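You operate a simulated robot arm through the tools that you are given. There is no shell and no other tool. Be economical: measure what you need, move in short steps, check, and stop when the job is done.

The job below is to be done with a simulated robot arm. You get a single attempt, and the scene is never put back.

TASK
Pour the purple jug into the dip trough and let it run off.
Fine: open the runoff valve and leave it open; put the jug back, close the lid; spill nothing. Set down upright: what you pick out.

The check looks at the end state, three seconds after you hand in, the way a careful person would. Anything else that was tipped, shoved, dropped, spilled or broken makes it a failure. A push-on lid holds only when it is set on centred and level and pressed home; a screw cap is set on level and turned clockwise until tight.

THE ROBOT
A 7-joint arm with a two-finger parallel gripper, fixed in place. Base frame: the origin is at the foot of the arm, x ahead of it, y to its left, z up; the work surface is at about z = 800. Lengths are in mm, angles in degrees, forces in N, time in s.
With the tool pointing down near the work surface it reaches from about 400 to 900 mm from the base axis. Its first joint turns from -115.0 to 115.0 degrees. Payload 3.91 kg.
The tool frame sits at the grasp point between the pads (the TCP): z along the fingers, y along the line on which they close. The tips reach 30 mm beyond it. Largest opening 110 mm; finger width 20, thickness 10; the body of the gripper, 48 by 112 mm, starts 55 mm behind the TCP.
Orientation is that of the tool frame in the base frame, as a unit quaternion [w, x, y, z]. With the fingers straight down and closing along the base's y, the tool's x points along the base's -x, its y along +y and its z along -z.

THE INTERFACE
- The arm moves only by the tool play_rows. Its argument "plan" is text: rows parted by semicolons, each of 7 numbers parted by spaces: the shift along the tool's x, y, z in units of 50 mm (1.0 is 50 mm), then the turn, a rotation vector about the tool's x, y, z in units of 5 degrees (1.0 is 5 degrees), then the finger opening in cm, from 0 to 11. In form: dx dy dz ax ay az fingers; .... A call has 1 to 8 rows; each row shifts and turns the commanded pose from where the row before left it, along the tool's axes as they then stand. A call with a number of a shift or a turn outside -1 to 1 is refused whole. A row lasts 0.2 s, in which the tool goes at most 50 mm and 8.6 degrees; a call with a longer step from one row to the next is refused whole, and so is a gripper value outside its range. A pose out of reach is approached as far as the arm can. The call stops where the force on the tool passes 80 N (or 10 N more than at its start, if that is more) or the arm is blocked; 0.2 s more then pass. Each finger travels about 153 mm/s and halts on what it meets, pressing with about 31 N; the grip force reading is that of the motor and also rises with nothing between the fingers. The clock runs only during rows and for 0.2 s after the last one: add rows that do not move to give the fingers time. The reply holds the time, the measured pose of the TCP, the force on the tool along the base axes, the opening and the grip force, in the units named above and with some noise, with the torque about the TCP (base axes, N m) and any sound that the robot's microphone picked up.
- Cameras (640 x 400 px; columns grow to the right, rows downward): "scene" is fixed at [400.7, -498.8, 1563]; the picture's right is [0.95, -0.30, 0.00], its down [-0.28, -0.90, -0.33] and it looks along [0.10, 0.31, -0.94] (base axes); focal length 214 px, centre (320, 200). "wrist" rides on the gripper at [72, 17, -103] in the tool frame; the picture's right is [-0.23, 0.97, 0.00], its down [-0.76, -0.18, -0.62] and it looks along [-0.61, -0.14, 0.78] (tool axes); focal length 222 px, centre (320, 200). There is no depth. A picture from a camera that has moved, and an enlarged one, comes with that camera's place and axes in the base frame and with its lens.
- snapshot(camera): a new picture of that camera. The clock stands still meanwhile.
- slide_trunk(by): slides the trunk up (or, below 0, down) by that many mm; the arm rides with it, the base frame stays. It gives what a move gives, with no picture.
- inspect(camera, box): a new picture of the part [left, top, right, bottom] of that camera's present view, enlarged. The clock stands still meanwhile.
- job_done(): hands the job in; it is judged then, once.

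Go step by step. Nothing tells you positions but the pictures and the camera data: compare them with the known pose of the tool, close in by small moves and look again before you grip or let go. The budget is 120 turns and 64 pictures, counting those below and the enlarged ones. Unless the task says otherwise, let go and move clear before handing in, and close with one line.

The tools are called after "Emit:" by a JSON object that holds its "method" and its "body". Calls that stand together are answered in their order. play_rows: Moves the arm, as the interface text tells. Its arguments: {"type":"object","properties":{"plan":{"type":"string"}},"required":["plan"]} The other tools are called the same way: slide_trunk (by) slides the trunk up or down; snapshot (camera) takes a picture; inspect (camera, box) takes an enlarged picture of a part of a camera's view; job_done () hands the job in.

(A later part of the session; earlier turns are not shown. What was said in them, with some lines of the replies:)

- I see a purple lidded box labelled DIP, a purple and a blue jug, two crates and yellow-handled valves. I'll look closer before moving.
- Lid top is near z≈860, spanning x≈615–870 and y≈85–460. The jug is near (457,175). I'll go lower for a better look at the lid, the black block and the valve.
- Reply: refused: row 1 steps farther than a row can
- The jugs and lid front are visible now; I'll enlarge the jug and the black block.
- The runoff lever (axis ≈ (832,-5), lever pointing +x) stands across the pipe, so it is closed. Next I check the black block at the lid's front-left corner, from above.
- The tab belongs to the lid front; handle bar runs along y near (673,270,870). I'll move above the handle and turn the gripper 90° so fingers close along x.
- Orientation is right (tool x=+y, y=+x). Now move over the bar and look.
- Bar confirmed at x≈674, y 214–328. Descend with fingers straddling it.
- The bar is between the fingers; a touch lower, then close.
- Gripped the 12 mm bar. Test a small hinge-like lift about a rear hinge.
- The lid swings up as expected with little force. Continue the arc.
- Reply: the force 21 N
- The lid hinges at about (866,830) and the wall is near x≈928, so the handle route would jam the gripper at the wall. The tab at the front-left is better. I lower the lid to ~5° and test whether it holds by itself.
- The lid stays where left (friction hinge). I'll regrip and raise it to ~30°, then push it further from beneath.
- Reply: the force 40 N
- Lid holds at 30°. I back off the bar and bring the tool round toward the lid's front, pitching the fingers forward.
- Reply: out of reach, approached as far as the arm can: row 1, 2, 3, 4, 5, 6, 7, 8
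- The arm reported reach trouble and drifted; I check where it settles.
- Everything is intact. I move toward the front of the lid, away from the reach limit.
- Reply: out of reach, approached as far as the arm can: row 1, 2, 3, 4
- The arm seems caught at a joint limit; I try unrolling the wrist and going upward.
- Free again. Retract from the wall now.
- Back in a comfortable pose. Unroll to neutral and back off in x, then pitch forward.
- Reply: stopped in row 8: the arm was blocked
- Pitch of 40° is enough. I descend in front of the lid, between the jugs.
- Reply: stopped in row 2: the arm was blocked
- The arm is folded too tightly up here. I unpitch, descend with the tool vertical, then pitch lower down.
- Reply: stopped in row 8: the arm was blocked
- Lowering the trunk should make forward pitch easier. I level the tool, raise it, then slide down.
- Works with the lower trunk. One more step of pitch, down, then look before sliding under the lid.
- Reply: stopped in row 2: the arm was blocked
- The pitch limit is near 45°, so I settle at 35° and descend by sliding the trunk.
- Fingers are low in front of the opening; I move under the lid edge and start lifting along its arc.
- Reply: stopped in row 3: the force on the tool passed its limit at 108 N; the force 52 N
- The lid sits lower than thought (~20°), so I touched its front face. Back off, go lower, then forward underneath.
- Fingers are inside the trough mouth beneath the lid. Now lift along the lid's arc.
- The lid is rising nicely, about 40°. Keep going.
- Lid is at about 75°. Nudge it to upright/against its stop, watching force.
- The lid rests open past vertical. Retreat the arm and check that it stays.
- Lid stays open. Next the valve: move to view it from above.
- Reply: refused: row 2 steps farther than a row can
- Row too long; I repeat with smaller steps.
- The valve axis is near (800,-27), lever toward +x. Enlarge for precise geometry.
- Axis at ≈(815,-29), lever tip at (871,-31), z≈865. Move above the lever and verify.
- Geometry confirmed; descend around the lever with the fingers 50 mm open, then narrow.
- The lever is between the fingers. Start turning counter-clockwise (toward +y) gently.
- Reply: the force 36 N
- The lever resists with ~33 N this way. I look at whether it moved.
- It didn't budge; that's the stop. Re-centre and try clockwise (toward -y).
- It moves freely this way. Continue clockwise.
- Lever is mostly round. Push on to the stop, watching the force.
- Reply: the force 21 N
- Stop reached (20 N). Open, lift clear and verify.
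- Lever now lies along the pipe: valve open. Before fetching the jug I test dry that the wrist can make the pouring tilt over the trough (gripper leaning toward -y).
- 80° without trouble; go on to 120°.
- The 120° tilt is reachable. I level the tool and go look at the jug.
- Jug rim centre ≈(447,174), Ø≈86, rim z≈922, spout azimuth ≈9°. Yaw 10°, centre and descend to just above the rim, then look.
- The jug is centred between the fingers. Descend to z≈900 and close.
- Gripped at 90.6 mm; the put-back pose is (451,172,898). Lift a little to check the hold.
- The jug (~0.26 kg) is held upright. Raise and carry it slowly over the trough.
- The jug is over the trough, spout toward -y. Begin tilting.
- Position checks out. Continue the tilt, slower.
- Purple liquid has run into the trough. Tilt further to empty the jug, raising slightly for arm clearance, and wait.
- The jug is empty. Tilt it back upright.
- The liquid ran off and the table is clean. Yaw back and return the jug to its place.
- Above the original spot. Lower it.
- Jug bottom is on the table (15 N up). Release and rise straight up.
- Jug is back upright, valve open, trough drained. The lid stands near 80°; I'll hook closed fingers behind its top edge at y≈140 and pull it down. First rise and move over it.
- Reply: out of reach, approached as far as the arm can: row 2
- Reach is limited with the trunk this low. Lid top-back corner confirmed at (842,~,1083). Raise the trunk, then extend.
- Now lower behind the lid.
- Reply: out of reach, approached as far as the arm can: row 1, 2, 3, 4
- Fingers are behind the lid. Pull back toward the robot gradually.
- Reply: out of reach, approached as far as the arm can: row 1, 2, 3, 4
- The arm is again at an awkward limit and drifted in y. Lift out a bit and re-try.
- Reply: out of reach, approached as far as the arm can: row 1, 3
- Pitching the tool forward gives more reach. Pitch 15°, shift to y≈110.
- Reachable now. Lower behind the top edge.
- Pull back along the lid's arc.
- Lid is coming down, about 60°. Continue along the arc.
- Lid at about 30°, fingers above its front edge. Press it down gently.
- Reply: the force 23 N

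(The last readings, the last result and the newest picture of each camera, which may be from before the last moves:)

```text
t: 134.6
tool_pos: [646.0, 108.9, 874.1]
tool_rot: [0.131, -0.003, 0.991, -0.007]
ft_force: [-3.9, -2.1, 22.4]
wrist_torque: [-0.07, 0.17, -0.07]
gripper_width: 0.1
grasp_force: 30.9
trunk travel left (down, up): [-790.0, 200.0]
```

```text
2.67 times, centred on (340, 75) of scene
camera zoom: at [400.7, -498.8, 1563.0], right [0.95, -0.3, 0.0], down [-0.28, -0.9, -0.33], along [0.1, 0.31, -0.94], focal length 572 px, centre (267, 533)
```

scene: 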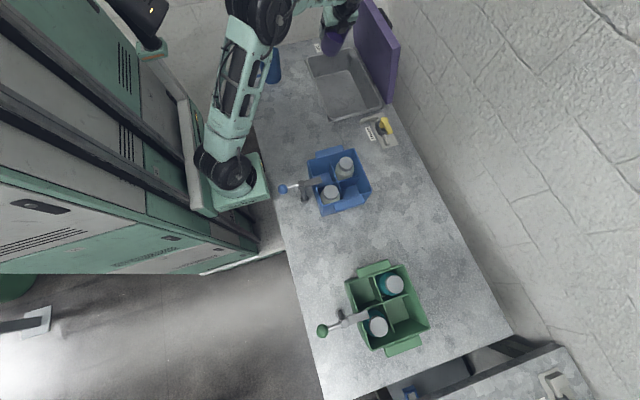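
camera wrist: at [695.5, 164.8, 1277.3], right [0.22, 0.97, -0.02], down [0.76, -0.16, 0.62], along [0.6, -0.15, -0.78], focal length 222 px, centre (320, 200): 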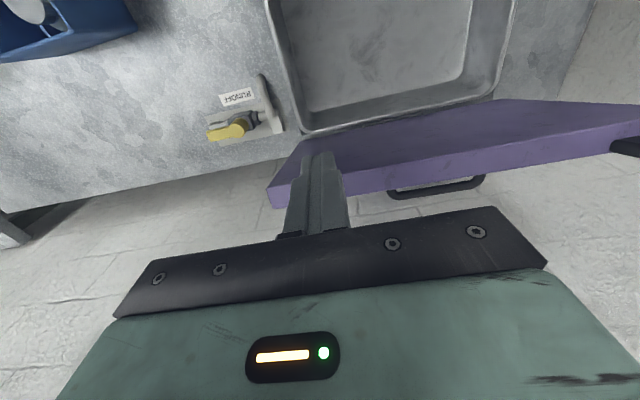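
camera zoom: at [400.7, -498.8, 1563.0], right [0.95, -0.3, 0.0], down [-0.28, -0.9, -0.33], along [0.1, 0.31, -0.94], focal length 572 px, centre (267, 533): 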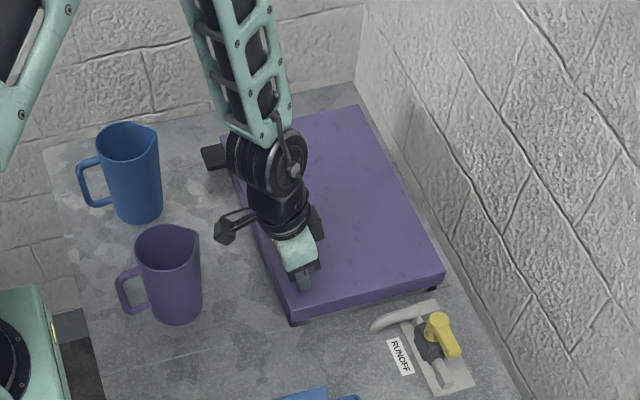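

The lid is down, pressed with 22 N. Lift clear and take a final look.

Emit:
{"method": "play_rows", "body": {"plan": "-0.13 0 -0.48 0 0 0 0; -0.2 0 -0.75 0 0 0 0; -0.2 0 -0.75 0 0 0 0; -0.2 0 -0.75 0 0 0 0; -0.2 0 -0.75 0 0 0 0; 0 0 0 0 0 0 0"}}

Emit:
{"method": "snapshot", "body": {"camera": "scene"}}

Emit:
{"method": "inspect", "body": {"camera": "scene", "box": [230, 20, 410, 150]}}

```text
t: 136.0
tool_pos: [649.8, 111.5, 1051.1]
tool_rot: [0.128, -0.003, 0.992, -0.008]
ft_force: [-0.1, -0.1, 0.5]
wrist_torque: [0.0, -0.01, 0.0]
gripper_width: 0.3
grasp_force: 30.3
trunk travel left (down, up): [-790.0, 200.0]
```

```text
6 pictures are left
```

scene: 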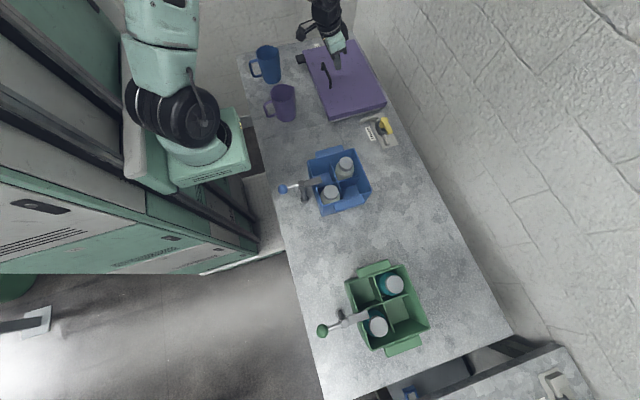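

```text
3.08 times, centred on (320, 85) of scene
camera zoom: at [400.7, -498.8, 1563.0], right [0.95, -0.3, 0.0], down [-0.28, -0.9, -0.33], along [0.1, 0.31, -0.94], focal length 660 px, centre (320, 554)
```

zoom: 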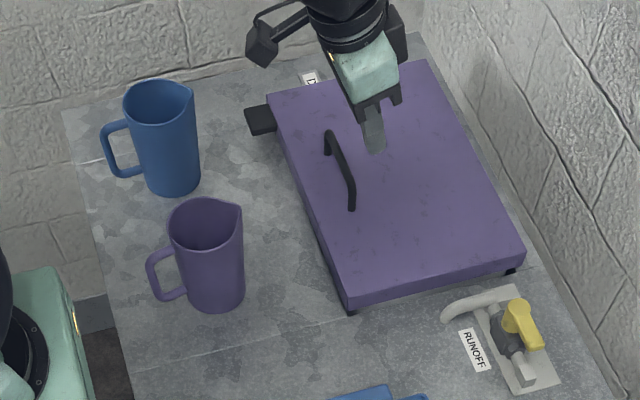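

The lid is closed, the valve lever lies along the pipe, and the jug stands upright and empty in its place. Nothing looks disturbed or spilled, so I'm handing in.

Emit:
{"method": "job_done", "body": {}}

```text
The job is handed in.
```

The purple jug is emptied into the dip trough and the liquid has run off. The runoff valve is open, the jug is back upright in its place, the lid is closed, and I saw no spills.
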